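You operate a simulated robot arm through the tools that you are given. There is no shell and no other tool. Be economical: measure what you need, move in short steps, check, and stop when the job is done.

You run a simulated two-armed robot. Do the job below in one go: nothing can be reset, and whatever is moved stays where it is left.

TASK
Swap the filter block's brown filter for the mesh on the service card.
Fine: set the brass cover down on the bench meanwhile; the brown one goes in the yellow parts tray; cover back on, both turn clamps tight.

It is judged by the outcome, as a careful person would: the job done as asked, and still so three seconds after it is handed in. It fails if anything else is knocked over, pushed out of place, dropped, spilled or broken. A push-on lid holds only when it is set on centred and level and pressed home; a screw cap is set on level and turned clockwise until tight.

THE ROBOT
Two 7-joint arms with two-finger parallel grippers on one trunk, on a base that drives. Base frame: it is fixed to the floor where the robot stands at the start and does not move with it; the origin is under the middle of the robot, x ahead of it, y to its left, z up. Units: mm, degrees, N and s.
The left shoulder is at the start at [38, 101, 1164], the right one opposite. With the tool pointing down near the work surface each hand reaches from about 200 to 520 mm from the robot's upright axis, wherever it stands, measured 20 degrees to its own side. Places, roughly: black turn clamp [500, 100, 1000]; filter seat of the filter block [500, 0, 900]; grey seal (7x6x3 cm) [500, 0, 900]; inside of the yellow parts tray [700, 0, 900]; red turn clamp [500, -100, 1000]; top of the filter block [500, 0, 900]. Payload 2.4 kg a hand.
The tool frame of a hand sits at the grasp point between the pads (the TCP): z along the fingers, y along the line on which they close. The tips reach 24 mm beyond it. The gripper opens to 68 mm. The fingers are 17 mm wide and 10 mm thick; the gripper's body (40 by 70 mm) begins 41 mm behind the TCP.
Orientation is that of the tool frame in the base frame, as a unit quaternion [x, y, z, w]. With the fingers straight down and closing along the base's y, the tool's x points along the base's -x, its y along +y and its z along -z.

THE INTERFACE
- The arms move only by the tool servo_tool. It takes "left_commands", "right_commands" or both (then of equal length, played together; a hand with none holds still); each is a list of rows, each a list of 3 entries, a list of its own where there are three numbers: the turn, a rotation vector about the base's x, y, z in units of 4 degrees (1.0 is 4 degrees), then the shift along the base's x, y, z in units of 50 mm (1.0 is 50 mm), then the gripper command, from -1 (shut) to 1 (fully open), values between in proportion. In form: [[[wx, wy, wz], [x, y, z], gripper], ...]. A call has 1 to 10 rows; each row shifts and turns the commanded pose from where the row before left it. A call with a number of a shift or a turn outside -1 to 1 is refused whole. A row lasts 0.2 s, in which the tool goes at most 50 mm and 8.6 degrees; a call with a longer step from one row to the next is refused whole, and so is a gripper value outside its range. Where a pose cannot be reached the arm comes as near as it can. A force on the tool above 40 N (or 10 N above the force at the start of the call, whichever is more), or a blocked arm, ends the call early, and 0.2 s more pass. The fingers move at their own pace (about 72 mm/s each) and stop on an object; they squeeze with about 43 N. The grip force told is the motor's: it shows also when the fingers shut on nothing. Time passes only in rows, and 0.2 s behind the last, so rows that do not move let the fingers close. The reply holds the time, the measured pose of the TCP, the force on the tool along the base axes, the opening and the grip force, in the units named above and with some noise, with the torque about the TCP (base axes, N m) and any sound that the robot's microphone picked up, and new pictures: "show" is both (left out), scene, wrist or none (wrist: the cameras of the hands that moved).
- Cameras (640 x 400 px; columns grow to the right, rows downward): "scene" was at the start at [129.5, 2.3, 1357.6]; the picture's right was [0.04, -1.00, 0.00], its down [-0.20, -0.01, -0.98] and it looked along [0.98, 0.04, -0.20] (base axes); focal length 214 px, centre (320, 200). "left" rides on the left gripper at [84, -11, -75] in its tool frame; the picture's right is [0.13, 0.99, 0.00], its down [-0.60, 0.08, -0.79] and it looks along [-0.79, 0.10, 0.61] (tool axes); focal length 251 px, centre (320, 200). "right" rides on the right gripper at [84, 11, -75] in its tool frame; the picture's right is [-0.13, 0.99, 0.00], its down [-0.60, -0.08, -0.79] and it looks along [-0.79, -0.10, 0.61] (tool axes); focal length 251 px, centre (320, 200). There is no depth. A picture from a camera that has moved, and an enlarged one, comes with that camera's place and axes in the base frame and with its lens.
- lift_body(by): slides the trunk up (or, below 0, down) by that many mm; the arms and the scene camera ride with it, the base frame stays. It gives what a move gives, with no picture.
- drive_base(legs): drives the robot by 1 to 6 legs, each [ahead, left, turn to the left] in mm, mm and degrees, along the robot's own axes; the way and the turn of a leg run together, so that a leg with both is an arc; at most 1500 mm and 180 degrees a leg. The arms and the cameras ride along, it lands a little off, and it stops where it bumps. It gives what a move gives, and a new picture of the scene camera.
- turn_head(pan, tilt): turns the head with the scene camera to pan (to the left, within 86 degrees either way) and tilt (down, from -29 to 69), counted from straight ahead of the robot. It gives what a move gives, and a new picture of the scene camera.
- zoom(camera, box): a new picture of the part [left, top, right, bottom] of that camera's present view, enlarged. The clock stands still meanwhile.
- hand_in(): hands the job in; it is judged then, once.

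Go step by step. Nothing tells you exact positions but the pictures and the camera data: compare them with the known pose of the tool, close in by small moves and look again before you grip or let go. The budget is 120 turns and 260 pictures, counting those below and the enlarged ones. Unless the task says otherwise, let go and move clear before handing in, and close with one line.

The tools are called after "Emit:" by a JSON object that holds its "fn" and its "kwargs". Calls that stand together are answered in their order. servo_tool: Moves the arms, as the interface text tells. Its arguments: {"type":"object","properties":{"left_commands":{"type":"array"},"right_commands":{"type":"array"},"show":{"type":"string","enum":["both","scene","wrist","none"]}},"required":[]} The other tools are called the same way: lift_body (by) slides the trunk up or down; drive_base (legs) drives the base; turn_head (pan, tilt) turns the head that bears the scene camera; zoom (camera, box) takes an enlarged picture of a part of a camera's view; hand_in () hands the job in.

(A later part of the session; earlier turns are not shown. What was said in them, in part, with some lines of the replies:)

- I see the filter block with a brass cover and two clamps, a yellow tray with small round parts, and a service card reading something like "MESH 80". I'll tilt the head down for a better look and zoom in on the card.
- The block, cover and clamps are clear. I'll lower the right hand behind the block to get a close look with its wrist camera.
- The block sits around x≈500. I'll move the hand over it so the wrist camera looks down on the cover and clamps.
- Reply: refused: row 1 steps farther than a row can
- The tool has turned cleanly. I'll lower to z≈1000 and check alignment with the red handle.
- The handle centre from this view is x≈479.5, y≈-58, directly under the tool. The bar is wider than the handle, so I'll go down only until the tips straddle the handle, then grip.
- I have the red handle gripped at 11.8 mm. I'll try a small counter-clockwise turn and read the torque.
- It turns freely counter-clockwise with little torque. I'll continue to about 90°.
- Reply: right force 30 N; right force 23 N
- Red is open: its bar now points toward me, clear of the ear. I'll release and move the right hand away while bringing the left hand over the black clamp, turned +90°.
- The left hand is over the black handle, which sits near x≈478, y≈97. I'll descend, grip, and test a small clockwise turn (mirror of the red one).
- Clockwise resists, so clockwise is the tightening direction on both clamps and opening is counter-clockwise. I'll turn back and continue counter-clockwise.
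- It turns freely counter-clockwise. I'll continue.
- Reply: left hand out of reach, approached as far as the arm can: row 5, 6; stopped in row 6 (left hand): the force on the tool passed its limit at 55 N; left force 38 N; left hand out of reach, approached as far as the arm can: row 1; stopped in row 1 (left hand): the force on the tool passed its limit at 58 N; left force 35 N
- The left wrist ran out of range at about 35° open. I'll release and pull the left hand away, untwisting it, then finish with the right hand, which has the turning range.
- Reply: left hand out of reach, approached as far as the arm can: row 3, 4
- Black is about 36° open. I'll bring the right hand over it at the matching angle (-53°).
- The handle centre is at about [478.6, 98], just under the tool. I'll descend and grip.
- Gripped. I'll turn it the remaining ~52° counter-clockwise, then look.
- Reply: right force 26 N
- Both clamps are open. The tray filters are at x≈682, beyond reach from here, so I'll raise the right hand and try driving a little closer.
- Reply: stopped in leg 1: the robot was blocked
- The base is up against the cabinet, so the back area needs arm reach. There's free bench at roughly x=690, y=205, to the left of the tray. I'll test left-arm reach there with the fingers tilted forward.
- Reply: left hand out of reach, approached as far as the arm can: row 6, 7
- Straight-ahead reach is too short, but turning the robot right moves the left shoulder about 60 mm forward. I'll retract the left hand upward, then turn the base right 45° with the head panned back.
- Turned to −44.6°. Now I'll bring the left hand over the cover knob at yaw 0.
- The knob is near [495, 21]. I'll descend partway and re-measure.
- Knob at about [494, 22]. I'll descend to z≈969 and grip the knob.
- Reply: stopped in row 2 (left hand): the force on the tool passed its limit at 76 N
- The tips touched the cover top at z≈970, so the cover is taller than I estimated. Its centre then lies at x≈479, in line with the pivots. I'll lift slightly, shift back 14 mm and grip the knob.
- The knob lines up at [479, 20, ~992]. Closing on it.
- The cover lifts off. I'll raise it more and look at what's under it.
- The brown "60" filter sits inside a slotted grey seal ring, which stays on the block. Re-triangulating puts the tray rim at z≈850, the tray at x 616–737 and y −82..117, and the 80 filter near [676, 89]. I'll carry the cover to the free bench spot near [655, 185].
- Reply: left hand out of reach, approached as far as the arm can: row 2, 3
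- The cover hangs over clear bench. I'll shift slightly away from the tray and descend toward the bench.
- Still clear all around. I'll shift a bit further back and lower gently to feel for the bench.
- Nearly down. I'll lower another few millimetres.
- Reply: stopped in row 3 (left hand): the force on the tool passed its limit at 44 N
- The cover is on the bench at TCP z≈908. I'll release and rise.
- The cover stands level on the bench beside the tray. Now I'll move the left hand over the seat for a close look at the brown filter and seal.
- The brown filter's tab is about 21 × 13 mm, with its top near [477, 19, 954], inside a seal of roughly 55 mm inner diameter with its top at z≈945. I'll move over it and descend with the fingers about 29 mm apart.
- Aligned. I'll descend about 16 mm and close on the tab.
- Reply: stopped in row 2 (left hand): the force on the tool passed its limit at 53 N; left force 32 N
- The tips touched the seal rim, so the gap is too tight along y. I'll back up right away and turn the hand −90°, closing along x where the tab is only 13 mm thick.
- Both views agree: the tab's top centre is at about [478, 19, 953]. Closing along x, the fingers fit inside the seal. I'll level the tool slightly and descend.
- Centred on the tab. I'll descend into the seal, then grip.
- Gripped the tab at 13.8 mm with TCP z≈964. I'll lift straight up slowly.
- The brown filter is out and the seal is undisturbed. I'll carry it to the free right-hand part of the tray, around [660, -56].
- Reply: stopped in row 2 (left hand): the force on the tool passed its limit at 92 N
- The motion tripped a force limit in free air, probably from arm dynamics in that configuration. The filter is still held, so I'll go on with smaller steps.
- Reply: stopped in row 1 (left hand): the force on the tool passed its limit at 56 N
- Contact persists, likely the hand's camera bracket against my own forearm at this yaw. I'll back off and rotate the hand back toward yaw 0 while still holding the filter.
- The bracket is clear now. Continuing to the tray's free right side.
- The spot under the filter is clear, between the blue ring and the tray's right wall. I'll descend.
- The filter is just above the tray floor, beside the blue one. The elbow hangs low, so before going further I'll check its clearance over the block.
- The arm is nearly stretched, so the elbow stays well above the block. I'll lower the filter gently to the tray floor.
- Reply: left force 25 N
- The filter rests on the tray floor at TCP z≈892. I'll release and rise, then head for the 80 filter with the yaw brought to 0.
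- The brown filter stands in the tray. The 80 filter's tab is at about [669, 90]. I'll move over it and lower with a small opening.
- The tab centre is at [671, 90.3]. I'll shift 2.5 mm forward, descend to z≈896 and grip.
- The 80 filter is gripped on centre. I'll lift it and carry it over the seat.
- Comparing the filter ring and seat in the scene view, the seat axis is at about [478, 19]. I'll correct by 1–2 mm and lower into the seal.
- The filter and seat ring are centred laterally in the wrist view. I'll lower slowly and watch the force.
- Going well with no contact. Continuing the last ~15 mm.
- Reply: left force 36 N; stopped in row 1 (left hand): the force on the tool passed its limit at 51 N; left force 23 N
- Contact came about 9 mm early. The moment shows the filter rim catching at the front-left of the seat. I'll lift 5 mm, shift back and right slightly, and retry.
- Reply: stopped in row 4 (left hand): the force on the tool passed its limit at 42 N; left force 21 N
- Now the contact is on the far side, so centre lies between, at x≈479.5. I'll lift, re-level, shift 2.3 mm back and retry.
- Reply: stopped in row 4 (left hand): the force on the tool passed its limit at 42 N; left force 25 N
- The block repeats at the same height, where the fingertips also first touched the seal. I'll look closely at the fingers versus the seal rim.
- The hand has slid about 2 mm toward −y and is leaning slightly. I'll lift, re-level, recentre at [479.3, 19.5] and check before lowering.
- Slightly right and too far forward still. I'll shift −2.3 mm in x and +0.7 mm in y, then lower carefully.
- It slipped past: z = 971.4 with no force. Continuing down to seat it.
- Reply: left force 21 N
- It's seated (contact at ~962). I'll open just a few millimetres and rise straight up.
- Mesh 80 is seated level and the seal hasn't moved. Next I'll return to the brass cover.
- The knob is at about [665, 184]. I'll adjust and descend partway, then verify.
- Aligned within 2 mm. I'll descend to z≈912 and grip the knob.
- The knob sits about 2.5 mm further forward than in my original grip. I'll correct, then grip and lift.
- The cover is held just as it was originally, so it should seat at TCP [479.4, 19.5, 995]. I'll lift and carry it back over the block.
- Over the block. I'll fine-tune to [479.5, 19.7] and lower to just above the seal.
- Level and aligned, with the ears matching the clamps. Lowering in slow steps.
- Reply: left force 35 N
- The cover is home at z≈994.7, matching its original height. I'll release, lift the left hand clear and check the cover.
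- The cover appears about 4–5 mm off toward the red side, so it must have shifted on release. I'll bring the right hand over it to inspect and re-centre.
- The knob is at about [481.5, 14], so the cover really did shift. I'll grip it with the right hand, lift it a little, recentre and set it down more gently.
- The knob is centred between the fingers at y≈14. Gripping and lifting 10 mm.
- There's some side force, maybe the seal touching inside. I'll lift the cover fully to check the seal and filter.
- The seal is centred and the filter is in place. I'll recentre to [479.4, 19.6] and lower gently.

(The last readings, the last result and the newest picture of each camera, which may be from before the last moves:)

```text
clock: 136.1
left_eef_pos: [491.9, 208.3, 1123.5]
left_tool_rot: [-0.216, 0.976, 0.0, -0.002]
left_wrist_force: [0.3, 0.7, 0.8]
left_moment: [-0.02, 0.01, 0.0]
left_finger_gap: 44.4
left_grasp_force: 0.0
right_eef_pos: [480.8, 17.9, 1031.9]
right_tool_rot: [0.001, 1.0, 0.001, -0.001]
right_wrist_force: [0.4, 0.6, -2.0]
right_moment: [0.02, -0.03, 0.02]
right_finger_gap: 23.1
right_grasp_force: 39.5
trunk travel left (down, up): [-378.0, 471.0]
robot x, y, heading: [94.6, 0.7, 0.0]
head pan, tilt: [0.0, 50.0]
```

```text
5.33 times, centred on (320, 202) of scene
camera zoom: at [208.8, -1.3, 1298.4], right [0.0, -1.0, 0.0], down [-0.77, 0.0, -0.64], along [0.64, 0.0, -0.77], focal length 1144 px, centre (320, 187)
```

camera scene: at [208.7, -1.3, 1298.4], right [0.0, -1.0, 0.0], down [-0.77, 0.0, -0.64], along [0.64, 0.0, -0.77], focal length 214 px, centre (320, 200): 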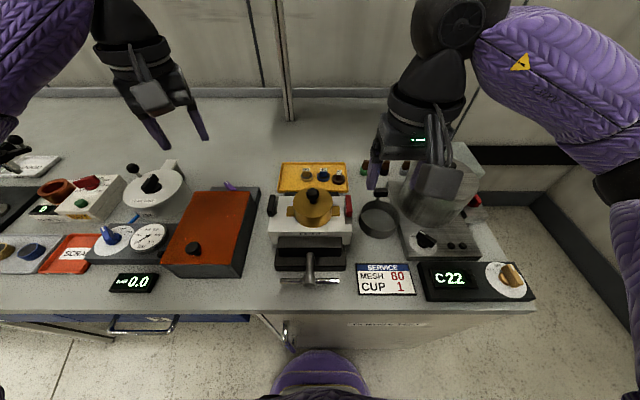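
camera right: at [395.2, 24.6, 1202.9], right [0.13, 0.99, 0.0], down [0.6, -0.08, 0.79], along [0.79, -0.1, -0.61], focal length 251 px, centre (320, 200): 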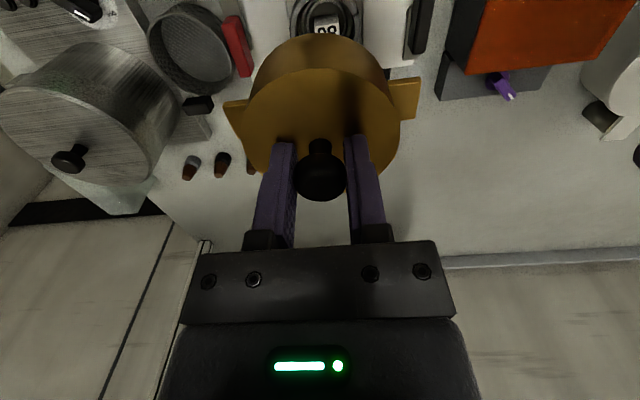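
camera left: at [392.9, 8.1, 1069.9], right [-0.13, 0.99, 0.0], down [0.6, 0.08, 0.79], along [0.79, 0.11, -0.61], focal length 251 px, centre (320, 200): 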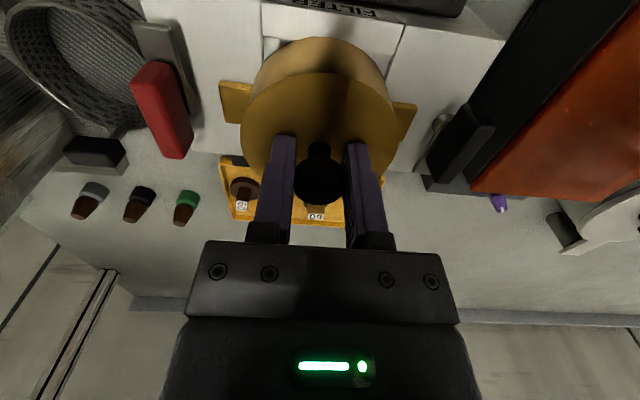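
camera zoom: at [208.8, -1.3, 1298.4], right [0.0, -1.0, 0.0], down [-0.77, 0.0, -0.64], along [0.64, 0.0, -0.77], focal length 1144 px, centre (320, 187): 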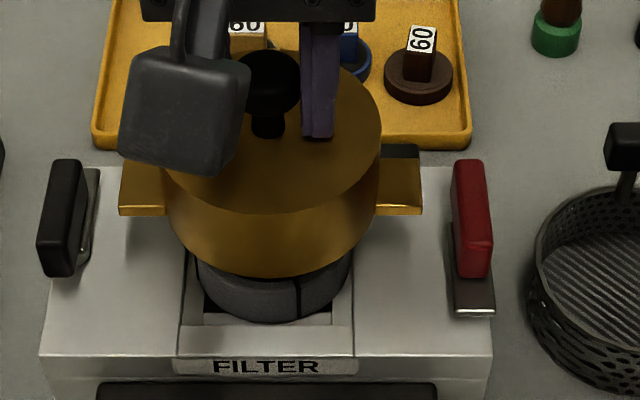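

In this view the cover and seal share the same axis. Lowering the rest of the way.

Emit:
{"fn": "servo_tool", "kwargs": {"right_commands": [[[0, 0, 0], [-0.01, 0.01, -0.2], -1], [[0, 0, 0], [0, 0, -0.2], -1], [[0, 0, 0], [0, 0, -0.16], -1], [[0, 0, 0], [0, 0, -0.06], -1], [[0, 0, 0], [0, 0, 0], -1]], "show": "none"}}

Emit:
{"fn": "servo_tool", "kwargs": {"right_commands": [[[0, 0, 0], [0, 0, -0.04], -1], [[0, 0, 0], [0, 0, -0.04], -1], [[0, 0, 0], [0, 0, 0], -1]], "show": "wrist"}}

Emit:
{"fn": "zoom", "kwargs": {"camera": "scene", "box": [260, 165, 380, 240]}}

```text
clock: 137.2
left_eef_pos: [491.2, 209.9, 1123.5]
left_tool_rot: [-0.217, 0.976, 0.001, -0.002]
left_wrist_force: [0.0, 0.1, 0.1]
left_moment: [-0.02, -0.03, -0.04]
left_finger_gap: 44.3
left_grasp_force: 0.0
right_eef_pos: [479.4, 18.2, 1001.9]
right_tool_rot: [0.0, 1.0, 0.0, -0.001]
right_wrist_force: [0.5, -0.4, -1.9]
right_moment: [-0.02, 0.0, -0.01]
right_finger_gap: 22.8
right_grasp_force: 39.4
trunk travel left (down, up): [-378.0, 471.0]
robot x, y, heading: [95.8, 1.4, 0.1]
head pan, tilt: [0.0, 50.0]
```

```text
clock: 138.1
left_eef_pos: [490.4, 208.0, 1122.6]
left_tool_rot: [-0.217, 0.976, 0.001, -0.002]
left_wrist_force: [0.1, 0.5, 1.5]
left_moment: [-0.01, 0.0, 0.0]
left_finger_gap: 44.2
left_grasp_force: 0.1
right_eef_pos: [480.2, 18.4, 997.4]
right_tool_rot: [0.0, 1.0, 0.001, 0.0]
right_wrist_force: [0.7, -0.5, -2.5]
right_moment: [0.0, 0.03, 0.02]
right_finger_gap: 23.0
right_grasp_force: 38.8
trunk travel left (down, up): [-378.0, 471.0]
robot x, y, heading: [92.2, -1.2, -0.0]
head pan, tilt: [0.0, 50.0]
camera right: at [396.8, 29.0, 1072.5], right [0.13, 0.99, 0.0], down [0.6, -0.08, 0.79], along [0.79, -0.1, -0.61], focal length 251 px, centre (320, 200)
```

right: 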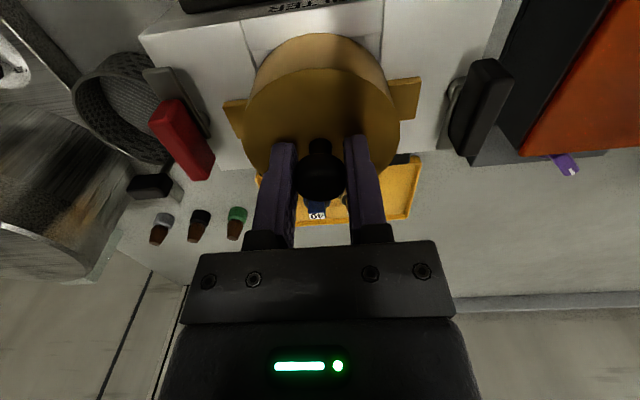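

```text
5.33 times, centred on (320, 202) of scene
camera zoom: at [208.8, -1.3, 1298.4], right [0.0, -1.0, 0.0], down [-0.77, 0.0, -0.64], along [0.64, 0.0, -0.77], focal length 1144 px, centre (320, 187)
```

zoom: 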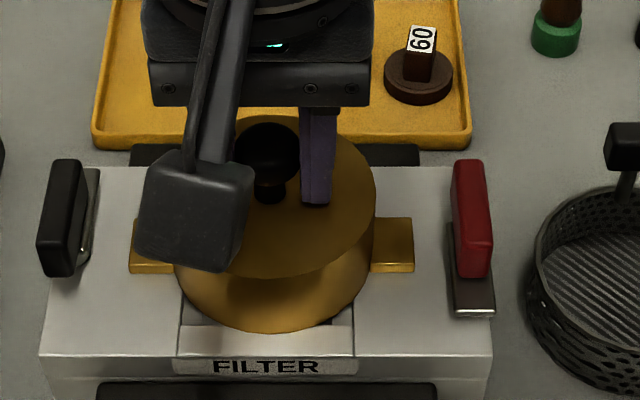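

About 1 mm right of its original position; I'll correct by +1 mm and seat it.

Emit:
{"fn": "servo_tool", "kwargs": {"right_commands": [[[0, 0, 0], [-0.01, 0.022, 0], -1], [[0, 0, 0], [0, 0, -0.03], -1], [[0, 0, 0], [0, 0, -0.03], -1], [[0, 0, 0], [0, 0, 0], -1]], "show": "none"}}

```text
clock: 139.1
left_eef_pos: [490.2, 207.8, 1124.8]
left_tool_rot: [-0.216, 0.976, 0.001, -0.001]
left_wrist_force: [0.4, -0.4, -0.1]
left_moment: [0.0, -0.03, 0.03]
left_finger_gap: 44.1
left_grasp_force: 0.0
right_eef_pos: [480.4, 20.4, 996.1]
right_tool_rot: [0.0, 1.0, 0.002, 0.003]
right_wrist_force: [8.6, 2.0, 34.6]
right_moment: [0.02, -0.14, 0.01]
right_finger_gap: 23.2
right_grasp_force: 39.7
trunk travel left (down, up): [-378.0, 471.0]
robot x, y, heading: [96.5, 1.4, -0.0]
head pan, tilt: [0.0, 50.0]
```

Seated. I'll relieve the load, open slowly in stages, and look before rising.

Emit:
{"fn": "servo_tool", "kwargs": {"right_commands": [[[0, 0, 0], [0, 0, 0.025], -1], [[0, 0, 0], [0, 0, 0], -1], [[0, 0, 0], [0, 0, 0], -0.25], [[0, 0, 0], [0, 0, 0], -0.2], [[0, 0, 0], [0, 0, 0], 0], [[0, 0, 0], [0, 0, 0], 0.2]], "show": "wrist"}}

Emit:
{"fn": "zoom", "kwargs": {"camera": "scene", "box": [260, 165, 380, 240]}}

```text
clock: 140.4
left_eef_pos: [489.3, 209.3, 1124.1]
left_tool_rot: [-0.216, 0.976, 0.001, -0.001]
left_wrist_force: [0.2, 0.0, -0.6]
left_moment: [0.0, 0.0, -0.02]
left_finger_gap: 44.4
left_grasp_force: 0.0
right_eef_pos: [477.8, 20.9, 994.6]
right_tool_rot: [-0.001, 1.0, 0.001, 0.0]
right_wrist_force: [-0.7, 7.6, 25.2]
right_moment: [-0.05, -0.03, 0.03]
right_finger_gap: 33.8
right_grasp_force: 0.2
trunk travel left (down, up): [-378.0, 471.0]
robot x, y, heading: [95.4, -3.5, -0.2]
head pan, tilt: [0.0, 50.0]
camera right: at [395.0, 31.1, 1070.9], right [0.13, 0.99, 0.0], down [0.6, -0.08, 0.79], along [0.79, -0.1, -0.61], focal length 251 px, centre (320, 200)
```

right: 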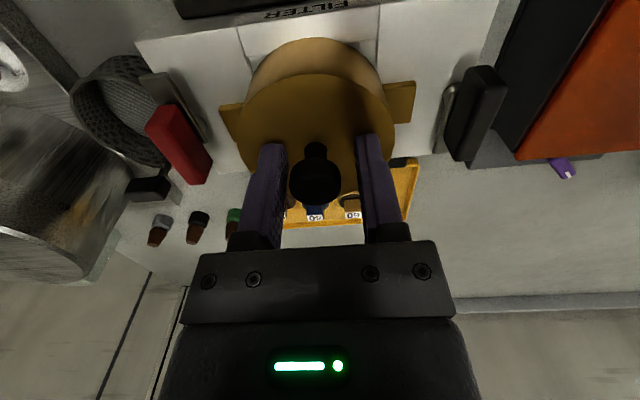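

```text
5.33 times, centred on (320, 202) of scene
camera zoom: at [207.1, -0.2, 1298.6], right [0.0, -1.0, 0.0], down [-0.77, 0.0, -0.64], along [0.64, 0.0, -0.77], focal length 1144 px, centre (320, 187)
```

zoom: 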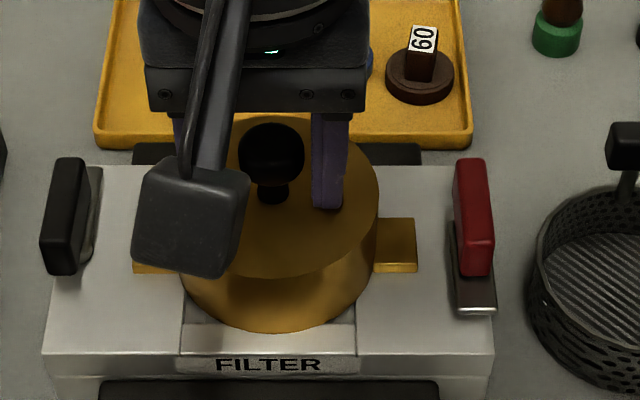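

The fingertips press on the cover top, and opening them drags it: that's the cause of the shift. I'll rise clear first, then compare its position with the original picture.

Emit:
{"fn": "servo_tool", "kwargs": {"right_commands": [[[0, 0, 0], [0, 0, 0.16], 0.2], [[0, 0, 0], [0, 0, 0.6], 0.4], [[0, 0, 0], [0, 0, 0.8], 0.4], [[0, 0, 0], [-0.2, -0.7, 0.4], 0.4], [[0, 0, 0], [-0.2, -0.8, 0], 0.4], [[0, 0, 0], [-0.2, -0.8, 0], 0.4], [[0, 0, 0], [0, 0, 0], 0.4]], "show": "none"}}

Emit:
{"fn": "zoom", "kwargs": {"camera": "scene", "box": [240, 150, 400, 250]}}

```text
clock: 142.1
left_eef_pos: [491.8, 208.8, 1125.0]
left_tool_rot: [-0.216, 0.976, 0.0, -0.002]
left_wrist_force: [0.1, 0.4, -1.1]
left_moment: [0.0, 0.02, 0.03]
left_finger_gap: 44.2
left_grasp_force: 0.1
right_eef_pos: [448.1, -96.9, 1089.8]
right_tool_rot: [0.0, 1.0, 0.0, 0.0]
right_wrist_force: [-0.1, 0.4, -0.3]
right_moment: [-0.02, -0.01, -0.01]
right_finger_gap: 47.6
right_grasp_force: 0.2
trunk travel left (down, up): [-378.0, 471.0]
robot x, y, heading: [97.0, -1.4, 0.1]
head pan, tilt: [0.0, 50.0]
```

```text
4.00 times, centred on (320, 200) of scene
camera zoom: at [208.7, -1.5, 1298.4], right [0.0, -1.0, 0.0], down [-0.77, 0.0, -0.64], along [0.64, 0.0, -0.77], focal length 858 px, centre (320, 200)
```

zoom: 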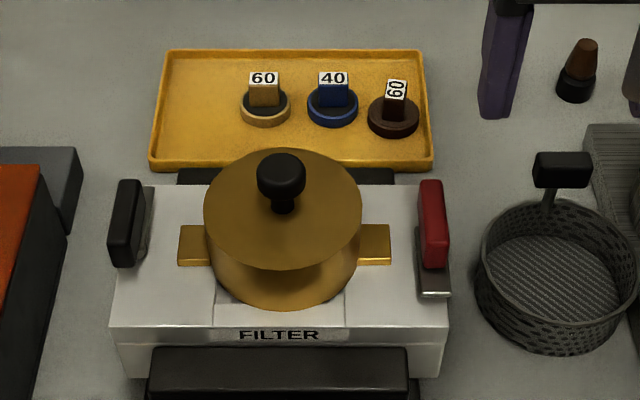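

The cover is now within about 2 mm of the original position. I'll nudge it true by closing on the knob a bit higher, so the tips don't touch the top, at y=19.7.

Emit:
{"fn": "servo_tool", "kwargs": {"right_commands": [[[0, 0, 0], [0.2, 0.7, 0], 0.4], [[0, 0, 0], [0.22, 0.7, 0], 0.4], [[0, 0, 0], [0.2, 0.7, 0], 0.4], [[0, 0, 0], [0, 0.23, -0.5], 0.4], [[0, 0, 0], [0, 0, -0.6], 0.4], [[0, 0, 0], [0, 0, -0.5], 0.4], [[0, 0, 0], [0, 0, 0], 0.4]], "show": "wrist"}}

```text
clock: 143.7
left_eef_pos: [491.9, 209.0, 1123.5]
left_tool_rot: [-0.216, 0.976, 0.0, -0.002]
left_wrist_force: [-0.5, -0.4, -0.2]
left_moment: [-0.01, 0.03, 0.0]
left_finger_gap: 44.2
left_grasp_force: 0.2
right_eef_pos: [479.5, 22.2, 1012.4]
right_tool_rot: [-0.001, 1.0, 0.002, 0.0]
right_wrist_force: [-0.1, -0.3, -1.1]
right_moment: [-0.01, -0.01, 0.0]
right_finger_gap: 47.3
right_grasp_force: 0.0
trunk travel left (down, up): [-378.0, 471.0]
robot x, y, heading: [93.2, 2.0, 0.1]
head pan, tilt: [0.0, 50.0]
camera right: at [397.6, 32.9, 1088.1], right [0.13, 0.99, 0.0], down [0.6, -0.08, 0.79], along [0.79, -0.1, -0.61], focal length 251 px, centre (320, 200)
```

right: 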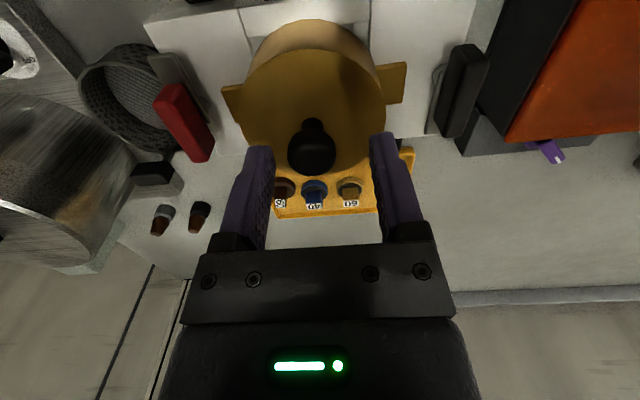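

The knob is at y≈18 and the target is ~19.8. I'll shift the hand to that, descend to z≈1001, and close and open on the knob.

Emit:
{"fn": "servo_tool", "kwargs": {"right_commands": [[[0, 0, 0], [0, -0.046, -0.1], 0.4], [[0, 0, 0], [0, 0, -0.12], 0.4], [[0, 0, 0], [0, 0, 0], 0.2], [[0, 0, 0], [0, 0, 0], -0.2], [[0, 0, 0], [0, 0, 0], -1], [[0, 0, 0], [0, 0, 0], -1]], "show": "none"}}

Emit:
{"fn": "servo_tool", "kwargs": {"right_commands": [[[0, 0, 0], [0, 0, 0], -0.2], [[0, 0, 0], [0, 0, 0], 0], [[0, 0, 0], [0, 0, 0], 0.3], [[0, 0, 0], [0, 0, 0], 0.3]], "show": "wrist"}}

Emit:
{"fn": "servo_tool", "kwargs": {"right_commands": [[[0, 0, 0], [0, 0, 0.5], 0.3], [[0, 0, 0], [0, 0, 0.7], 0.3], [[0, 0, 0], [0, 0, 0.5], 0], [[0, 0, 0], [-0.2, -0.7, 0], -0.1], [[0, 0, 0], [0, -0.8, 0], -0.1], [[0, 0, 0], [0, 0, 0], -0.1]], "show": "none"}}

Emit:
{"fn": "zoom", "kwargs": {"camera": "scene", "box": [240, 150, 400, 250]}}

```text
clock: 145.1
left_eef_pos: [491.3, 208.6, 1124.2]
left_tool_rot: [-0.217, 0.976, 0.0, -0.002]
left_wrist_force: [0.4, -1.1, 0.2]
left_moment: [-0.02, -0.01, -0.01]
left_finger_gap: 44.3
left_grasp_force: 0.0
right_eef_pos: [480.0, 20.6, 1000.5]
right_tool_rot: [0.0, 1.0, 0.001, 0.0]
right_wrist_force: [-0.3, -0.5, 0.3]
right_moment: [0.04, -0.01, -0.01]
right_finger_gap: 22.7
right_grasp_force: 39.7
trunk travel left (down, up): [-378.0, 471.0]
robot x, y, heading: [95.7, -1.2, 0.1]
head pan, tilt: [0.0, 50.0]
```

```text
clock: 146.1
left_eef_pos: [490.4, 208.3, 1122.5]
left_tool_rot: [-0.216, 0.976, 0.001, -0.002]
left_wrist_force: [0.7, 0.2, -0.3]
left_moment: [-0.03, -0.04, 0.01]
left_finger_gap: 44.1
left_grasp_force: 0.1
right_eef_pos: [480.3, 20.0, 1001.3]
right_tool_rot: [0.0, 1.0, 0.001, 0.0]
right_wrist_force: [-0.3, -0.1, 0.4]
right_moment: [0.01, -0.01, 0.0]
right_finger_gap: 44.3
right_grasp_force: 0.1
trunk travel left (down, up): [-378.0, 471.0]
robot x, y, heading: [97.6, -0.5, 0.0]
head pan, tilt: [0.0, 50.0]
camera right: at [397.9, 29.6, 1077.1], right [0.13, 0.99, 0.0], down [0.6, -0.08, 0.79], along [0.79, -0.1, -0.61], focal length 251 px, centre (320, 200)
```

right: 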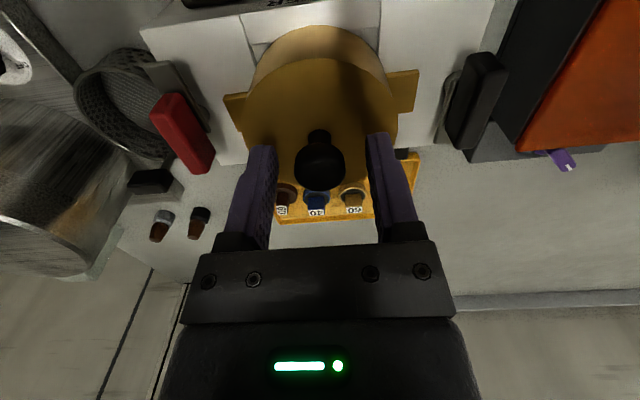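

```text
clock: 147.4
left_eef_pos: [490.4, 207.9, 1123.6]
left_tool_rot: [-0.217, 0.976, 0.0, -0.002]
left_wrist_force: [0.1, -0.4, -1.4]
left_moment: [0.05, 0.02, 0.0]
left_finger_gap: 44.2
left_grasp_force: 0.1
right_eef_pos: [471.0, -54.4, 1086.6]
right_tool_rot: [0.0, 1.0, 0.001, 0.0]
right_wrist_force: [0.3, 0.4, -0.2]
right_moment: [-0.02, 0.0, 0.0]
right_finger_gap: 30.7
right_grasp_force: 0.2
trunk travel left (down, up): [-378.0, 471.0]
robot x, y, heading: [98.9, 0.4, 0.1]
head pan, tilt: [0.0, 50.0]
```

```text
4.00 times, centred on (320, 200) of scene
camera zoom: at [208.7, -1.3, 1298.4], right [0.0, -1.0, 0.0], down [-0.77, 0.0, -0.64], along [0.64, 0.0, -0.77], focal length 858 px, centre (320, 200)
```

zoom: 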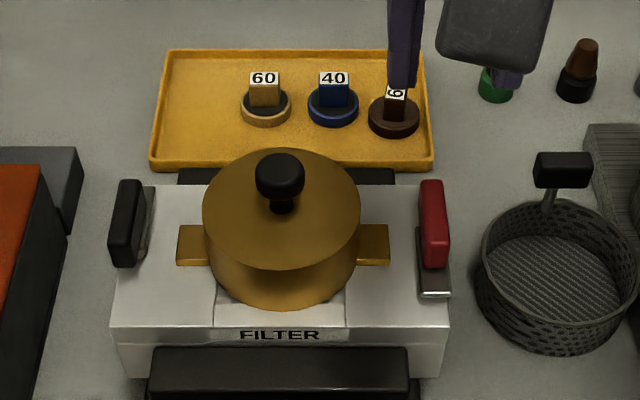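

The cover is now centred to within about 1 mm. Next come the clamps: red first, with the right hand at yaw 0 over its handle.

Emit:
{"fn": "servo_tool", "kwargs": {"right_commands": [[[0, 0, 0], [0.16, -0.08, -0.6], -0.15], [[0, 0, 0], [0, 0, -0.6], -0.15], [[0, 0, 0], [0, 0, -0.5], -0.15], [[0, 0, 0], [0, 0, 0], -0.15]], "show": "wrist"}}

```text
clock: 148.4
left_eef_pos: [491.4, 209.1, 1124.2]
left_tool_rot: [-0.217, 0.976, 0.001, -0.002]
left_wrist_force: [-0.1, -0.3, 0.1]
left_moment: [0.03, 0.0, -0.02]
left_finger_gap: 44.5
left_grasp_force: 0.0
right_eef_pos: [480.4, -59.5, 1002.6]
right_tool_rot: [0.0, 1.0, 0.001, 0.0]
right_wrist_force: [-1.0, 0.3, -0.1]
right_moment: [0.01, -0.01, -0.03]
right_finger_gap: 28.8
right_grasp_force: 0.2
trunk travel left (down, up): [-378.0, 471.0]
robot x, y, heading: [99.3, -2.8, -0.1]
head pan, tilt: [0.0, 50.0]
camera right: at [396.6, -48.7, 1077.8], right [0.13, 0.99, 0.0], down [0.6, -0.08, 0.79], along [0.79, -0.1, -0.61], focal length 251 px, centre (320, 200)
```

right: 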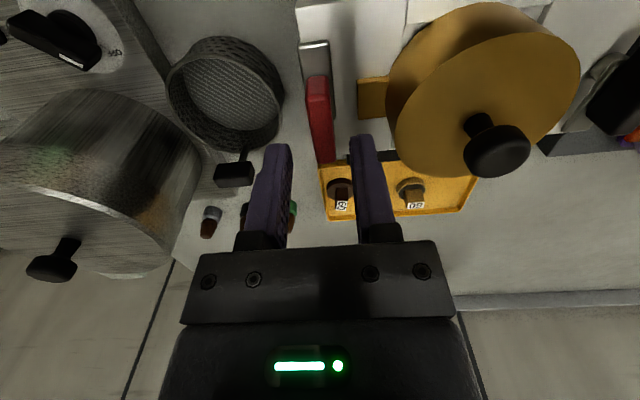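

Lined up with the red handle. Descending, gripping, and turning clockwise.

Emit:
{"fn": "servo_tool", "kwargs": {"right_commands": [[[0, 0, 0], [-0.02, 0.01, -0.3], -0.15], [[0, 0, 0], [0, 0, -0.26], -0.15], [[0, 0, 0], [0, 0, 0], -0.15], [[0, 0, 0], [0, 0, 0], -1], [[0, 0, 0], [0, 0, 0], -1]], "show": "none"}}

Emit:
{"fn": "servo_tool", "kwargs": {"right_commands": [[[0, 0, -1], [0, 0, 0], -1], [[0, 0, -1], [0, 0, 0], -1], [[0, 0, -1], [0, 0, 0], -1], [[0, 0, -1], [0, 0, 0], -1], [[0, 0, -1], [0, 0, 0], -1], [[0, 0, -1], [0, 0, 0], -1], [[0, 0, -1], [0, 0, 0], -1], [[0, 0, -1], [0, 0, 0], -1], [[0, 0, -1], [0, 0, 0], -1], [[0, 0, -1], [0, 0, 0], -1]], "show": "none"}}

Emit:
{"fn": "zoom", "kwargs": {"camera": "scene", "box": [240, 150, 400, 250]}}

```text
clock: 149.7
left_eef_pos: [491.3, 209.0, 1123.2]
left_tool_rot: [-0.217, 0.976, 0.0, -0.001]
left_wrist_force: [0.5, -0.1, -0.3]
left_moment: [0.0, -0.02, 0.02]
left_finger_gap: 44.4
left_grasp_force: 0.0
right_eef_pos: [478.5, -57.2, 974.4]
right_tool_rot: [0.0, 1.0, 0.001, 0.001]
right_wrist_force: [0.5, 8.7, -4.9]
right_moment: [0.12, -0.32, -0.11]
right_finger_gap: 11.9
right_grasp_force: 32.1
trunk travel left (down, up): [-378.0, 471.0]
robot x, y, heading: [95.7, 3.6, -0.1]
head pan, tilt: [0.0, 50.0]
```

```text
clock: 151.8
left_eef_pos: [490.9, 210.5, 1124.4]
left_tool_rot: [-0.217, 0.976, -0.001, -0.002]
left_wrist_force: [0.2, 0.8, 0.7]
left_moment: [0.01, 0.0, -0.06]
left_finger_gap: 44.4
left_grasp_force: 0.0
right_eef_pos: [479.2, -57.9, 974.3]
right_tool_rot: [0.341, 0.94, 0.001, 0.0]
right_wrist_force: [15.4, 13.9, 23.5]
right_moment: [0.08, -0.35, 0.06]
right_finger_gap: 11.9
right_grasp_force: 33.1
trunk travel left (down, up): [-378.0, 471.0]
robot x, y, heading: [93.2, 4.1, 0.1]
head pan, tilt: [0.0, 50.0]
```

```text
4.00 times, centred on (320, 200) of scene
camera zoom: at [209.2, 1.1, 1298.4], right [0.0, -1.0, 0.0], down [-0.77, 0.0, -0.64], along [0.64, 0.0, -0.77], focal length 858 px, centre (320, 200)
```

zoom: 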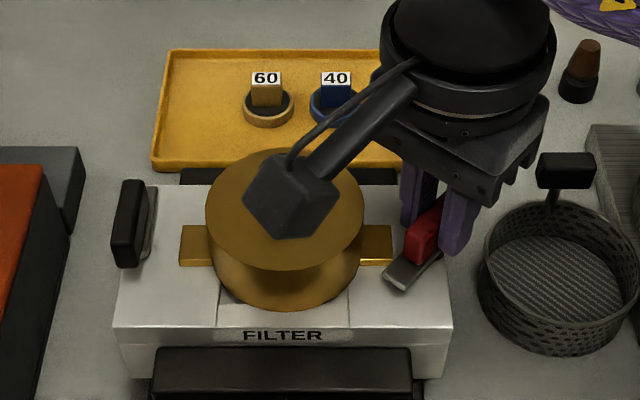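

It's turning freely toward the ear. Continuing.

Emit:
{"fn": "servo_tool", "kwargs": {"right_commands": [[[0, 0, -1], [0, 0, 0], -1], [[0, 0, -1], [0, 0, 0], -1], [[0, 0, -1], [0, 0, 0], -1], [[0, 0, -1], [0, 0, 0], -1], [[0, 0, -1], [0, 0, 0], -1], [[0, 0, -1], [0, 0, 0], -1], [[0, 0, -1], [0, 0, 0], -1], [[0, 0, -1], [0, 0, 0], -1], [[0, 0, -1], [0, 0, 0], -1], [[0, 0, -1], [0, 0, 0], -1]], "show": "none"}}

Emit:
{"fn": "servo_tool", "kwargs": {"right_commands": [[[0, 0, -1], [0, 0, 0], -1], [[0, 0, -1], [0, 0, 0], -1], [[0, 0, -0.5], [0, 0, 0], -1]], "show": "wrist"}}

Emit:
{"fn": "zoom", "kwargs": {"camera": "scene", "box": [240, 150, 400, 250]}}

```text
clock: 154.1
left_eef_pos: [492.1, 211.8, 1121.9]
left_tool_rot: [-0.216, 0.976, 0.0, -0.003]
left_wrist_force: [-0.3, 0.0, -0.7]
left_moment: [0.0, -0.02, 0.01]
left_finger_gap: 44.3
left_grasp_force: 0.0
right_eef_pos: [479.2, -56.4, 973.5]
right_tool_rot: [0.643, 0.766, -0.001, 0.001]
right_wrist_force: [22.0, 21.1, 18.6]
right_moment: [0.35, -0.26, 0.04]
right_finger_gap: 11.9
right_grasp_force: 32.3
trunk travel left (down, up): [-378.0, 471.0]
robot x, y, heading: [95.6, -2.5, -0.0]
head pan, tilt: [0.0, 50.0]
```

```text
clock: 154.8
left_eef_pos: [491.6, 210.7, 1122.0]
left_tool_rot: [-0.216, 0.976, 0.001, -0.003]
left_wrist_force: [0.8, 0.0, -0.5]
left_moment: [0.01, 0.04, 0.01]
left_finger_gap: 44.3
left_grasp_force: 0.1
right_eef_pos: [479.0, -57.5, 972.8]
right_tool_rot: [0.707, 0.707, 0.0, 0.001]
right_wrist_force: [21.9, 16.9, 17.5]
right_moment: [0.29, -0.25, 0.15]
right_finger_gap: 12.1
right_grasp_force: 32.3
trunk travel left (down, up): [-378.0, 471.0]
robot x, y, heading: [96.9, 1.3, 0.1]
head pan, tilt: [0.0, 50.0]
camera right: at [491.1, 26.5, 1049.0], right [0.99, -0.13, 0.0], down [-0.08, -0.6, 0.79], along [-0.1, -0.79, -0.61], focal length 251 px, centre (320, 200)
```

right: 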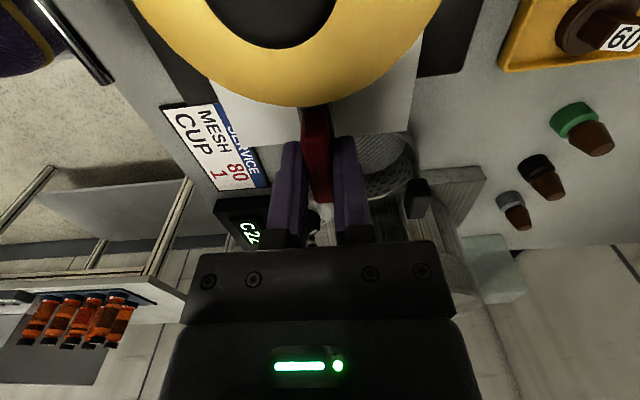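

```text
4.00 times, centred on (320, 200) of scene
camera zoom: at [210.5, 1.4, 1298.2], right [0.0, -1.0, 0.0], down [-0.77, 0.0, -0.64], along [0.64, 0.0, -0.77], focal length 858 px, centre (320, 200)
```

zoom: 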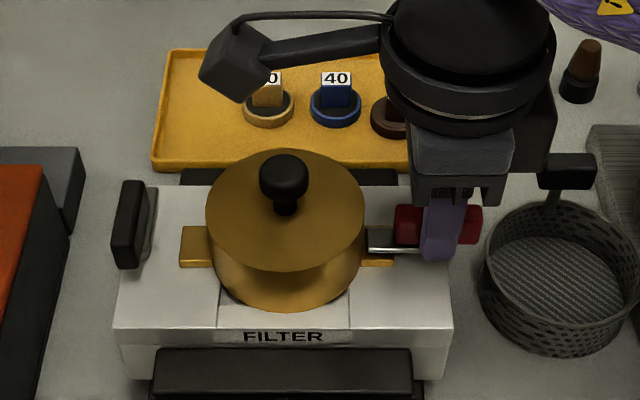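

The bar is over the ear. I'll turn a little more clockwise until it resists.

Emit:
{"fn": "servo_tool", "kwargs": {"right_commands": [[[0, 0, -1], [0, 0, 0], -1], [[0, 0, -1], [0, 0, 0], -1], [[0, 0, 0], [0, 0, 0], -1]], "show": "wrist"}}

```text
clock: 155.7
left_eef_pos: [492.9, 211.2, 1123.7]
left_tool_rot: [-0.216, 0.976, 0.0, -0.003]
left_wrist_force: [0.0, 0.7, 0.0]
left_moment: [-0.01, 0.03, 0.03]
left_finger_gap: 44.3
left_grasp_force: 0.0
right_eef_pos: [479.4, -58.5, 973.2]
right_tool_rot: [0.754, 0.657, -0.001, 0.001]
right_wrist_force: [12.4, 9.6, 4.7]
right_moment: [-0.31, -0.09, 0.66]
right_finger_gap: 14.5
right_grasp_force: 33.8
trunk travel left (down, up): [-378.0, 471.0]
robot x, y, heading: [95.4, -0.8, -0.1]
head pan, tilt: [0.0, 50.0]
camera right: at [502.9, 23.3, 1048.6], right [0.96, -0.27, 0.0], down [-0.16, -0.58, 0.8], along [-0.21, -0.77, -0.61], focal length 251 px, centre (320, 200)
```

right: 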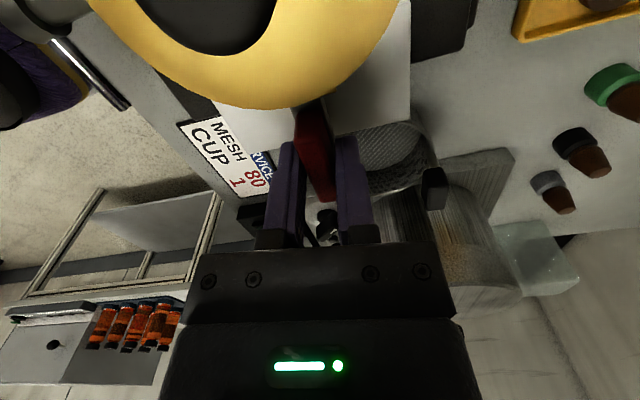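

Red is tight: same resistance and finger spread as the originally tight black clamp. I'll release, rise, and move to the black handle while turning back to yaw 0.

Emit:
{"fn": "servo_tool", "kwargs": {"right_commands": [[[0, 0, 1], [0, 0, 0], -1], [[0, 0, 1], [0, 0, 0], -1], [[0, 0, 0], [0, 0, 0], -0.2], [[0, 0, 0], [0, 0, 0], -0.15], [[0, 0, 0], [0, 0, 0.5], -0.15], [[0, 0, 0], [0, 0, 0.8], -0.15], [[0, 0, 1], [0, 0, 0.7], -0.15], [[0, 0, 1], [0, 0.3, 0], -0.15], [[0, 0, 1], [0, 0.4, 0], -0.15], [[0, 0, 1], [0, 0.4, 0], -0.15]], "left_commands": [[[0, 0, 0], [0, 0, 0], 0], [[0, 0, 0], [0, 0, 0], 0], [[0, 0, 0], [0, 0.4, 0], 0], [[0, 0, 0], [0, 0.4, 0], 0], [[0, 0, 0], [0, 0.4, 0], 0], [[0, 0, 0], [0, 0.4, 0], 0], [[0, 0, 0], [0, 0, 0], 0], [[0, 0, 0], [0, 0, 0], 0], [[0, 0, 0], [0, 0, 0], 0], [[0, 0, 0], [0, 0, 0], 0]], "show": "none"}}

Emit:
{"fn": "zoom", "kwargs": {"camera": "scene", "box": [240, 150, 400, 250]}}

Emit:
{"fn": "servo_tool", "kwargs": {"right_commands": [[[0, 0, 1], [0, 0.4, 0], -0.15], [[0, 0, 1], [0, 0.4, 0], -0.15], [[0, 0, 1], [0, 0.4, 0], -0.15], [[0, 0, 1], [0, 0.4, 0], -0.15], [[0, 0, 1], [0, 0.4, 0], -0.15], [[0, 0, 1], [0, 0, 0], -0.15], [[0, 0, 1], [0, 0, 0], -0.15], [[0, 0, 1], [0, 0, 0], -0.15], [[0, 0, 1], [0, 0, 0], -0.15], [[0, 0, 1], [0, 0, 0], -0.15]], "show": "none"}}

Emit:
{"fn": "servo_tool", "kwargs": {"right_commands": [[[0, 0, 1], [0, 0, 0], -0.15], [[0, 0, 1], [0, 0, 0], -0.15], [[0, 0, 1], [0, 0, 0], -0.15], [[0, 0, 1], [0, 0, 0], -0.15], [[0, 0, 1], [0, 0, 0], -0.15], [[0, 0, 1], [0, 0, 0], -0.15], [[0, 0, 1], [0, 0, 0], -0.15], [[0, 0, 1], [0, 0, 0], -0.15], [[0, 0, 0.5], [0, 0, 0], -0.15], [[0, 0, 0], [0, 0, 0], -0.15]], "show": "wrist"}}

```text
clock: 157.8
left_eef_pos: [490.7, 289.3, 1123.8]
left_tool_rot: [-0.217, 0.976, 0.001, -0.002]
left_wrist_force: [0.8, -0.4, -0.2]
left_moment: [-0.01, 0.04, 0.01]
left_finger_gap: 33.8
left_grasp_force: 0.1
right_eef_pos: [479.1, -4.3, 1071.4]
right_tool_rot: [0.602, 0.798, 0.002, 0.001]
right_wrist_force: [0.5, 0.0, 0.6]
right_moment: [0.01, 0.03, 0.04]
right_finger_gap: 28.9
right_grasp_force: 0.1
trunk travel left (down, up): [-378.0, 471.0]
robot x, y, heading: [97.0, -2.1, -0.1]
head pan, tilt: [0.0, 50.0]
```

```text
4.00 times, centred on (320, 200) of scene
camera zoom: at [208.7, -1.0, 1298.4], right [0.0, -1.0, 0.0], down [-0.77, 0.0, -0.64], along [0.64, 0.0, -0.77], focal length 858 px, centre (320, 200)
```

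zoom: 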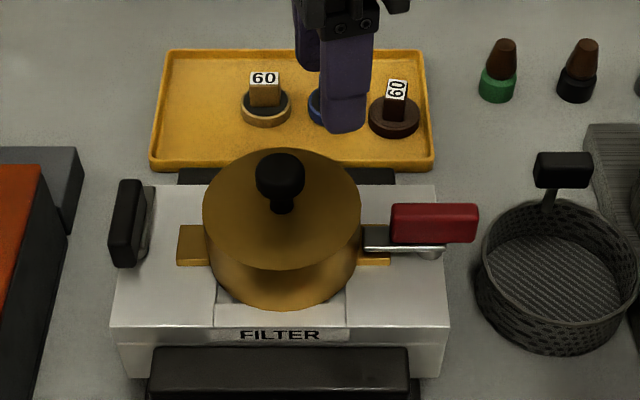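

```text
clock: 160.1
left_eef_pos: [490.8, 287.2, 1124.1]
left_tool_rot: [-0.216, 0.976, 0.0, -0.002]
left_wrist_force: [0.7, -0.8, 0.6]
left_moment: [0.01, 0.0, 0.02]
left_finger_gap: 34.0
left_grasp_force: 0.0
right_eef_pos: [478.6, 95.4, 1074.0]
right_tool_rot: [0.292, 0.957, 0.001, 0.0]
right_wrist_force: [0.1, 0.4, -0.4]
right_moment: [-0.01, -0.02, 0.0]
right_finger_gap: 28.7
right_grasp_force: 0.0
trunk travel left (down, up): [-378.0, 471.0]
robot x, y, heading: [96.3, 1.1, 0.1]
head pan, tilt: [0.0, 50.0]
```

```text
clock: 162.2
left_eef_pos: [490.0, 287.8, 1122.7]
left_tool_rot: [-0.217, 0.976, 0.001, -0.002]
left_wrist_force: [-0.8, -0.8, 0.1]
left_moment: [0.0, 0.03, -0.01]
left_finger_gap: 34.0
left_grasp_force: 0.1
right_eef_pos: [477.6, 95.1, 1074.2]
right_tool_rot: [-0.001, 1.0, 0.001, 0.0]
right_wrist_force: [0.2, -0.7, -0.4]
right_moment: [0.0, 0.01, 0.01]
right_finger_gap: 28.7
right_grasp_force: 0.0
trunk travel left (down, up): [-378.0, 471.0]
robot x, y, heading: [97.3, 1.2, 0.0]
head pan, tilt: [0.0, 50.0]
camera right: at [394.4, 105.5, 1149.8], right [0.13, 0.99, 0.0], down [0.6, -0.08, 0.79], along [0.79, -0.1, -0.61], focal length 251 px, centre (320, 200)
```

right: 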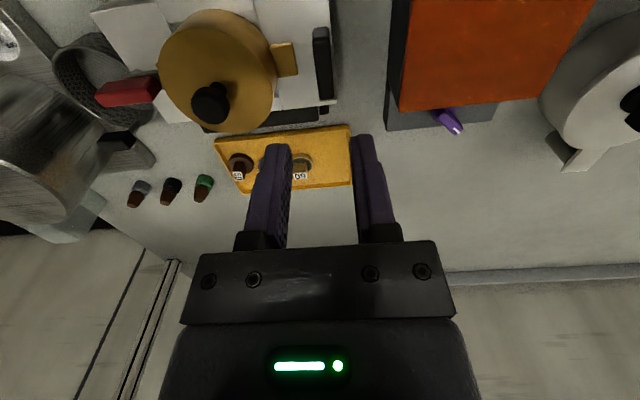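

Red is over its ear as originally. The black handle is centred near [479, 97.5]. I'll descend, grip, and turn clockwise.

Emit:
{"fn": "servo_tool", "kwargs": {"right_commands": [[[0, 0, 0], [0.02, 0.05, -0.7], -0.15], [[0, 0, 0], [0, 0, -0.6], -0.15], [[0, 0, 0], [0, 0, -0.4], -0.15], [[0, 0, 0], [0, 0, -0.28], -0.15], [[0, 0, 0], [0, 0, 0], -0.15], [[0, 0, 0], [0, 0, 0], -1], [[0, 0, 0], [0, 0, 0], -1]], "show": "wrist"}}

Emit:
{"fn": "servo_tool", "kwargs": {"right_commands": [[[0, 0, -1], [0, 0, 0], -1], [[0, 0, -1], [0, 0, 0], -1], [[0, 0, -1], [0, 0, 0], -1], [[0, 0, -1], [0, 0, 0], -1], [[0, 0, -1], [0, 0, 0], -1], [[0, 0, -1], [0, 0, 0], -1], [[0, 0, -1], [0, 0, 0], -1], [[0, 0, -1], [0, 0, 0], -1], [[0, 0, -1], [0, 0, 0], -1], [[0, 0, -1], [0, 0, 0], -1]], "show": "none"}}

Emit:
{"fn": "zoom", "kwargs": {"camera": "scene", "box": [240, 150, 400, 250]}}

```text
clock: 163.8
left_eef_pos: [491.2, 286.7, 1123.2]
left_tool_rot: [-0.217, 0.976, 0.002, -0.002]
left_wrist_force: [0.8, -0.2, -0.5]
left_moment: [-0.02, -0.02, 0.0]
left_finger_gap: 34.0
left_grasp_force: 0.1
right_eef_pos: [478.6, 97.8, 973.6]
right_tool_rot: [0.001, 1.0, 0.0, -0.001]
right_wrist_force: [-2.7, -6.7, -5.7]
right_moment: [-0.16, -0.35, -0.04]
right_finger_gap: 12.0
right_grasp_force: 32.4
trunk travel left (down, up): [-378.0, 471.0]
robot x, y, heading: [95.7, -0.1, -0.2]
head pan, tilt: [0.0, 50.0]
camera right: at [395.1, 108.6, 1050.1], right [0.13, 0.99, 0.0], down [0.6, -0.08, 0.79], along [0.79, -0.1, -0.61], focal length 251 px, centre (320, 200)
```

right: 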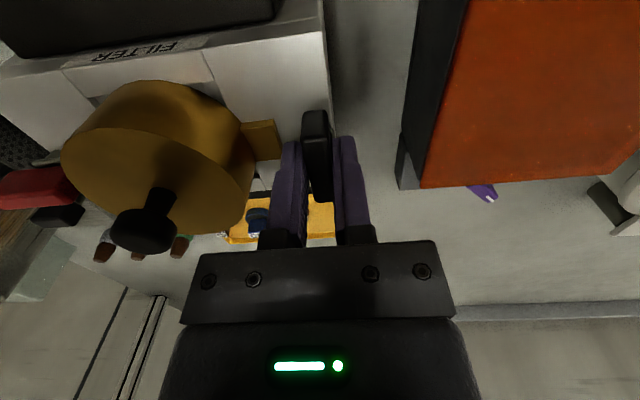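

```text
clock: 166.1
left_eef_pos: [489.5, 288.5, 1123.5]
left_tool_rot: [-0.217, 0.976, 0.0, -0.002]
left_wrist_force: [1.0, 0.3, -0.7]
left_moment: [-0.01, -0.03, 0.05]
left_finger_gap: 34.3
left_grasp_force: 0.1
right_eef_pos: [479.2, 98.1, 975.6]
right_tool_rot: [0.342, 0.94, 0.001, 0.001]
right_wrist_force: [-8.2, 1.6, -12.9]
right_moment: [0.42, 0.82, 0.01]
right_finger_gap: 11.7
right_grasp_force: 32.5
trunk travel left (down, up): [-378.0, 471.0]
robot x, y, heading: [97.1, -1.4, 0.1]
head pan, tilt: [0.0, 50.0]
```

```text
4.00 times, centred on (320, 200) of scene
camera zoom: at [208.4, -0.8, 1298.4], right [0.0, -1.0, 0.0], down [-0.77, 0.0, -0.64], along [0.64, 0.0, -0.77], focal length 858 px, centre (320, 200)
```

zoom: 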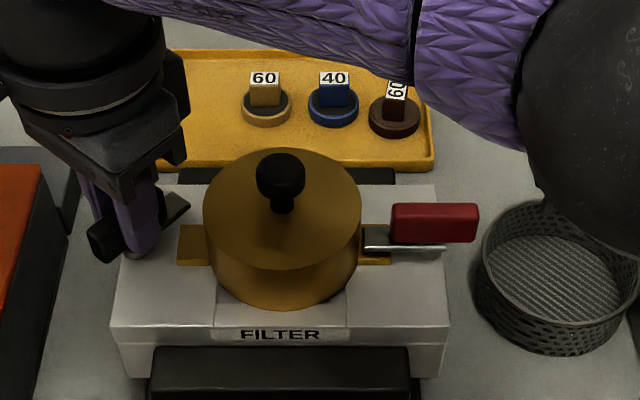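

Turning well. Continuing to 90° and then a little more, to tight.

Emit:
{"fn": "servo_tool", "kwargs": {"right_commands": [[[0, 0, -1], [0, 0, 0], -1], [[0, 0, -1], [0, 0, 0], -1], [[0, 0, -1], [0, 0, 0], -1], [[0, 0, -1], [0, 0, 0], -1], [[0, 0, -1], [0, 0, 0], -1], [[0, 0, -1], [0, 0, 0], -1], [[0, 0, -1], [0, 0, 0], -1], [[0, 0, -1], [0, 0, 0], -1], [[0, 0, -1], [0, 0, 0], -1], [[0, 0, -1], [0, 0, 0], -1]], "show": "none"}}

Emit:
{"fn": "servo_tool", "kwargs": {"right_commands": [[[0, 0, -1], [0, 0, 0], -1], [[0, 0, -1], [0, 0, 0], -1], [[0, 0, -1], [0, 0, 0], -1], [[0, 0, -1], [0, 0, 0], -1], [[0, 0, -0.5], [0, 0, 0], -1], [[0, 0, 0], [0, 0, 0], -1]], "show": "wrist"}}

Emit:
{"fn": "zoom", "kwargs": {"camera": "scene", "box": [240, 150, 400, 250]}}

```text
clock: 168.2
left_eef_pos: [490.2, 288.3, 1122.0]
left_tool_rot: [-0.216, 0.976, 0.001, -0.001]
left_wrist_force: [0.8, 0.6, 0.3]
left_moment: [-0.03, 0.01, 0.0]
left_finger_gap: 34.4
left_grasp_force: 0.0
right_eef_pos: [479.2, 99.2, 974.3]
right_tool_rot: [0.644, 0.765, 0.001, -0.001]
right_wrist_force: [-3.4, 1.8, -13.2]
right_moment: [-0.05, 0.03, 0.03]
right_finger_gap: 11.7
right_grasp_force: 32.3
trunk travel left (down, up): [-378.0, 471.0]
robot x, y, heading: [96.0, -1.9, 0.2]
head pan, tilt: [0.0, 50.0]
```

```text
clock: 169.7
left_eef_pos: [490.4, 288.4, 1123.3]
left_tool_rot: [-0.216, 0.976, 0.0, -0.001]
left_wrist_force: [-0.4, 0.0, 0.3]
left_moment: [-0.01, -0.02, -0.02]
left_finger_gap: 34.0
left_grasp_force: 0.0
right_eef_pos: [480.2, 99.4, 975.2]
right_tool_rot: [0.755, 0.656, 0.001, 0.0]
right_wrist_force: [2.2, 1.6, -6.8]
right_moment: [-0.13, -0.02, 0.65]
right_finger_gap: 14.5
right_grasp_force: 34.3
trunk travel left (down, up): [-378.0, 471.0]
robot x, y, heading: [92.4, -1.1, 0.0]
head pan, tilt: [0.0, 50.0]
camera right: at [502.6, 179.8, 1051.1], right [0.96, -0.27, 0.0], down [-0.16, -0.59, 0.79], along [-0.21, -0.76, -0.61], focal length 251 px, centre (320, 200)
```

right: 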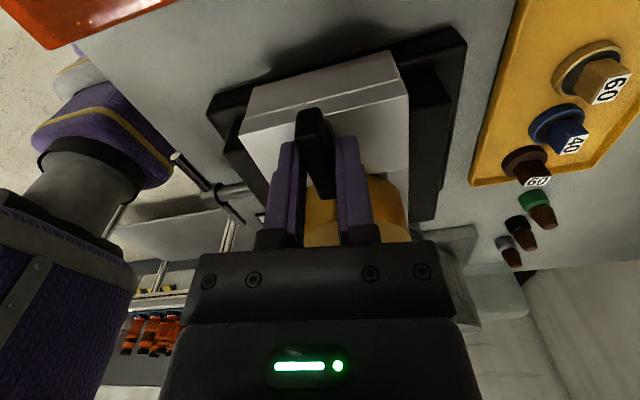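

```text
4.00 times, centred on (320, 200) of scene
camera zoom: at [209.4, -0.7, 1298.4], right [0.0, -1.0, 0.0], down [-0.77, 0.0, -0.64], along [0.64, 0.0, -0.77], focal length 858 px, centre (320, 200)
```

zoom: 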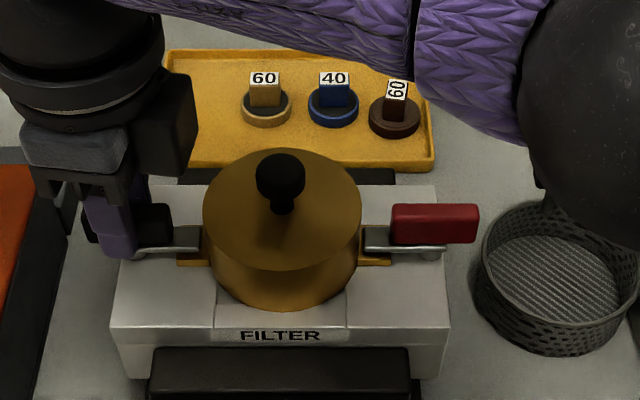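

Black is also tight, with torque 0.65 and the same finger spread. I'll ease back, release, rise and move both hands clear.

Emit:
{"fn": "servo_tool", "kwargs": {"right_commands": [[[0, 0, 1], [0, 0, 0], -1], [[0, 0, 1], [0, 0, 0], -1], [[0, 0, 0], [0, 0, 0], -0.2], [[0, 0, 0], [0, 0, 0], -0.15], [[0, 0, 0], [0, 0, 0.5], -0.15], [[0, 0, 0], [0, 0, 0.8], -0.15], [[0, 0, 1], [0, 0, 0.8], -0.15], [[0, 0, 1], [0, -0.5, 0.5], -0.15], [[0, 0, 1], [-0.2, -0.7, 0], 0], [[0, 0, 1], [-0.2, -0.8, 0], 0]], "show": "none"}}

Emit:
{"fn": "servo_tool", "kwargs": {"right_commands": [[[0, 0, 1], [-0.2, -0.8, 0], 0], [[0, 0, 1], [-0.2, -0.8, 0], 0], [[0, 0, 1], [-0.2, -0.8, 0], 0], [[0, 0, 1], [0, -0.8, 0], 0], [[0, 0, 1], [0, 0, 0], 0], [[0, 0, 1], [0, 0, 0], 0], [[0, 0, 0], [0, 0, 0], 0]], "show": "scene"}}

Emit:
{"fn": "zoom", "kwargs": {"camera": "scene", "box": [240, 150, 400, 250]}}

```text
clock: 171.8
left_eef_pos: [488.6, 287.5, 1124.7]
left_tool_rot: [-0.217, 0.976, 0.001, -0.002]
left_wrist_force: [0.2, 0.0, -0.2]
left_moment: [0.02, 0.02, 0.02]
left_finger_gap: 33.8
left_grasp_force: 0.0
right_eef_pos: [457.8, -0.1, 1104.3]
right_tool_rot: [0.601, 0.799, 0.001, 0.0]
right_wrist_force: [-0.6, -0.1, -0.3]
right_moment: [0.02, -0.01, 0.02]
right_finger_gap: 34.2
right_grasp_force: 0.1
trunk travel left (down, up): [-378.0, 471.0]
robot x, y, heading: [96.3, 0.8, -0.0]
head pan, tilt: [0.0, 50.0]
```

```text
clock: 173.4
left_eef_pos: [490.1, 288.2, 1122.1]
left_tool_rot: [-0.217, 0.976, 0.001, -0.002]
left_wrist_force: [-0.2, 0.0, -0.1]
left_moment: [-0.01, 0.05, 0.0]
left_finger_gap: 34.1
left_grasp_force: 0.0
right_eef_pos: [429.3, -163.1, 1104.8]
right_tool_rot: [0.422, 0.907, 0.0, 0.001]
right_wrist_force: [-0.1, -0.4, -0.9]
right_moment: [-0.02, 0.01, 0.02]
right_finger_gap: 34.1
right_grasp_force: 0.0
trunk travel left (down, up): [-378.0, 471.0]
robot x, y, heading: [93.0, -2.5, -0.0]
head pan, tilt: [0.0, 50.0]
camera scene: at [208.6, -1.4, 1298.4], right [0.0, -1.0, 0.0], down [-0.77, 0.0, -0.64], along [0.64, 0.0, -0.77], focal length 214 px, centre (320, 200)
```

scene: 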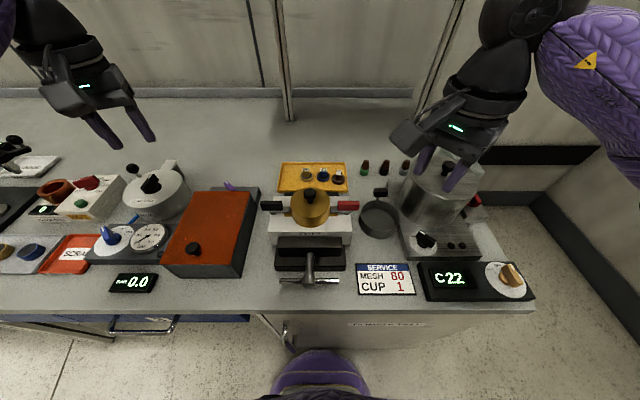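

```text
4.00 times, centred on (320, 200) of scene
camera zoom: at [208.6, -1.4, 1298.4], right [0.0, -1.0, 0.0], down [-0.77, 0.0, -0.64], along [0.64, 0.0, -0.77], focal length 858 px, centre (320, 200)
```

zoom: 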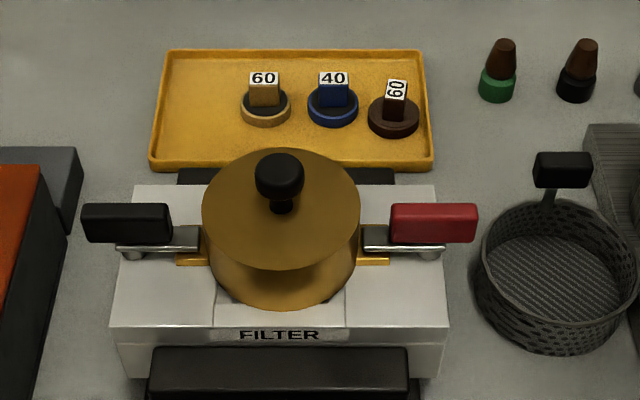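

The final picture shows the cover on and level, both clamps closed over its ears, the brown filter in the tray, everything else in its place and both hands clear. I'm handing in.

Emit:
{"fn": "hand_in", "kwargs": {}}

```text
The job is handed in.
```

The mesh 80 filter from the service card is now in the filter block and the brown filter is in the yellow tray. The brass cover is back on, about 1 mm from its original position, with both turn clamps tight.
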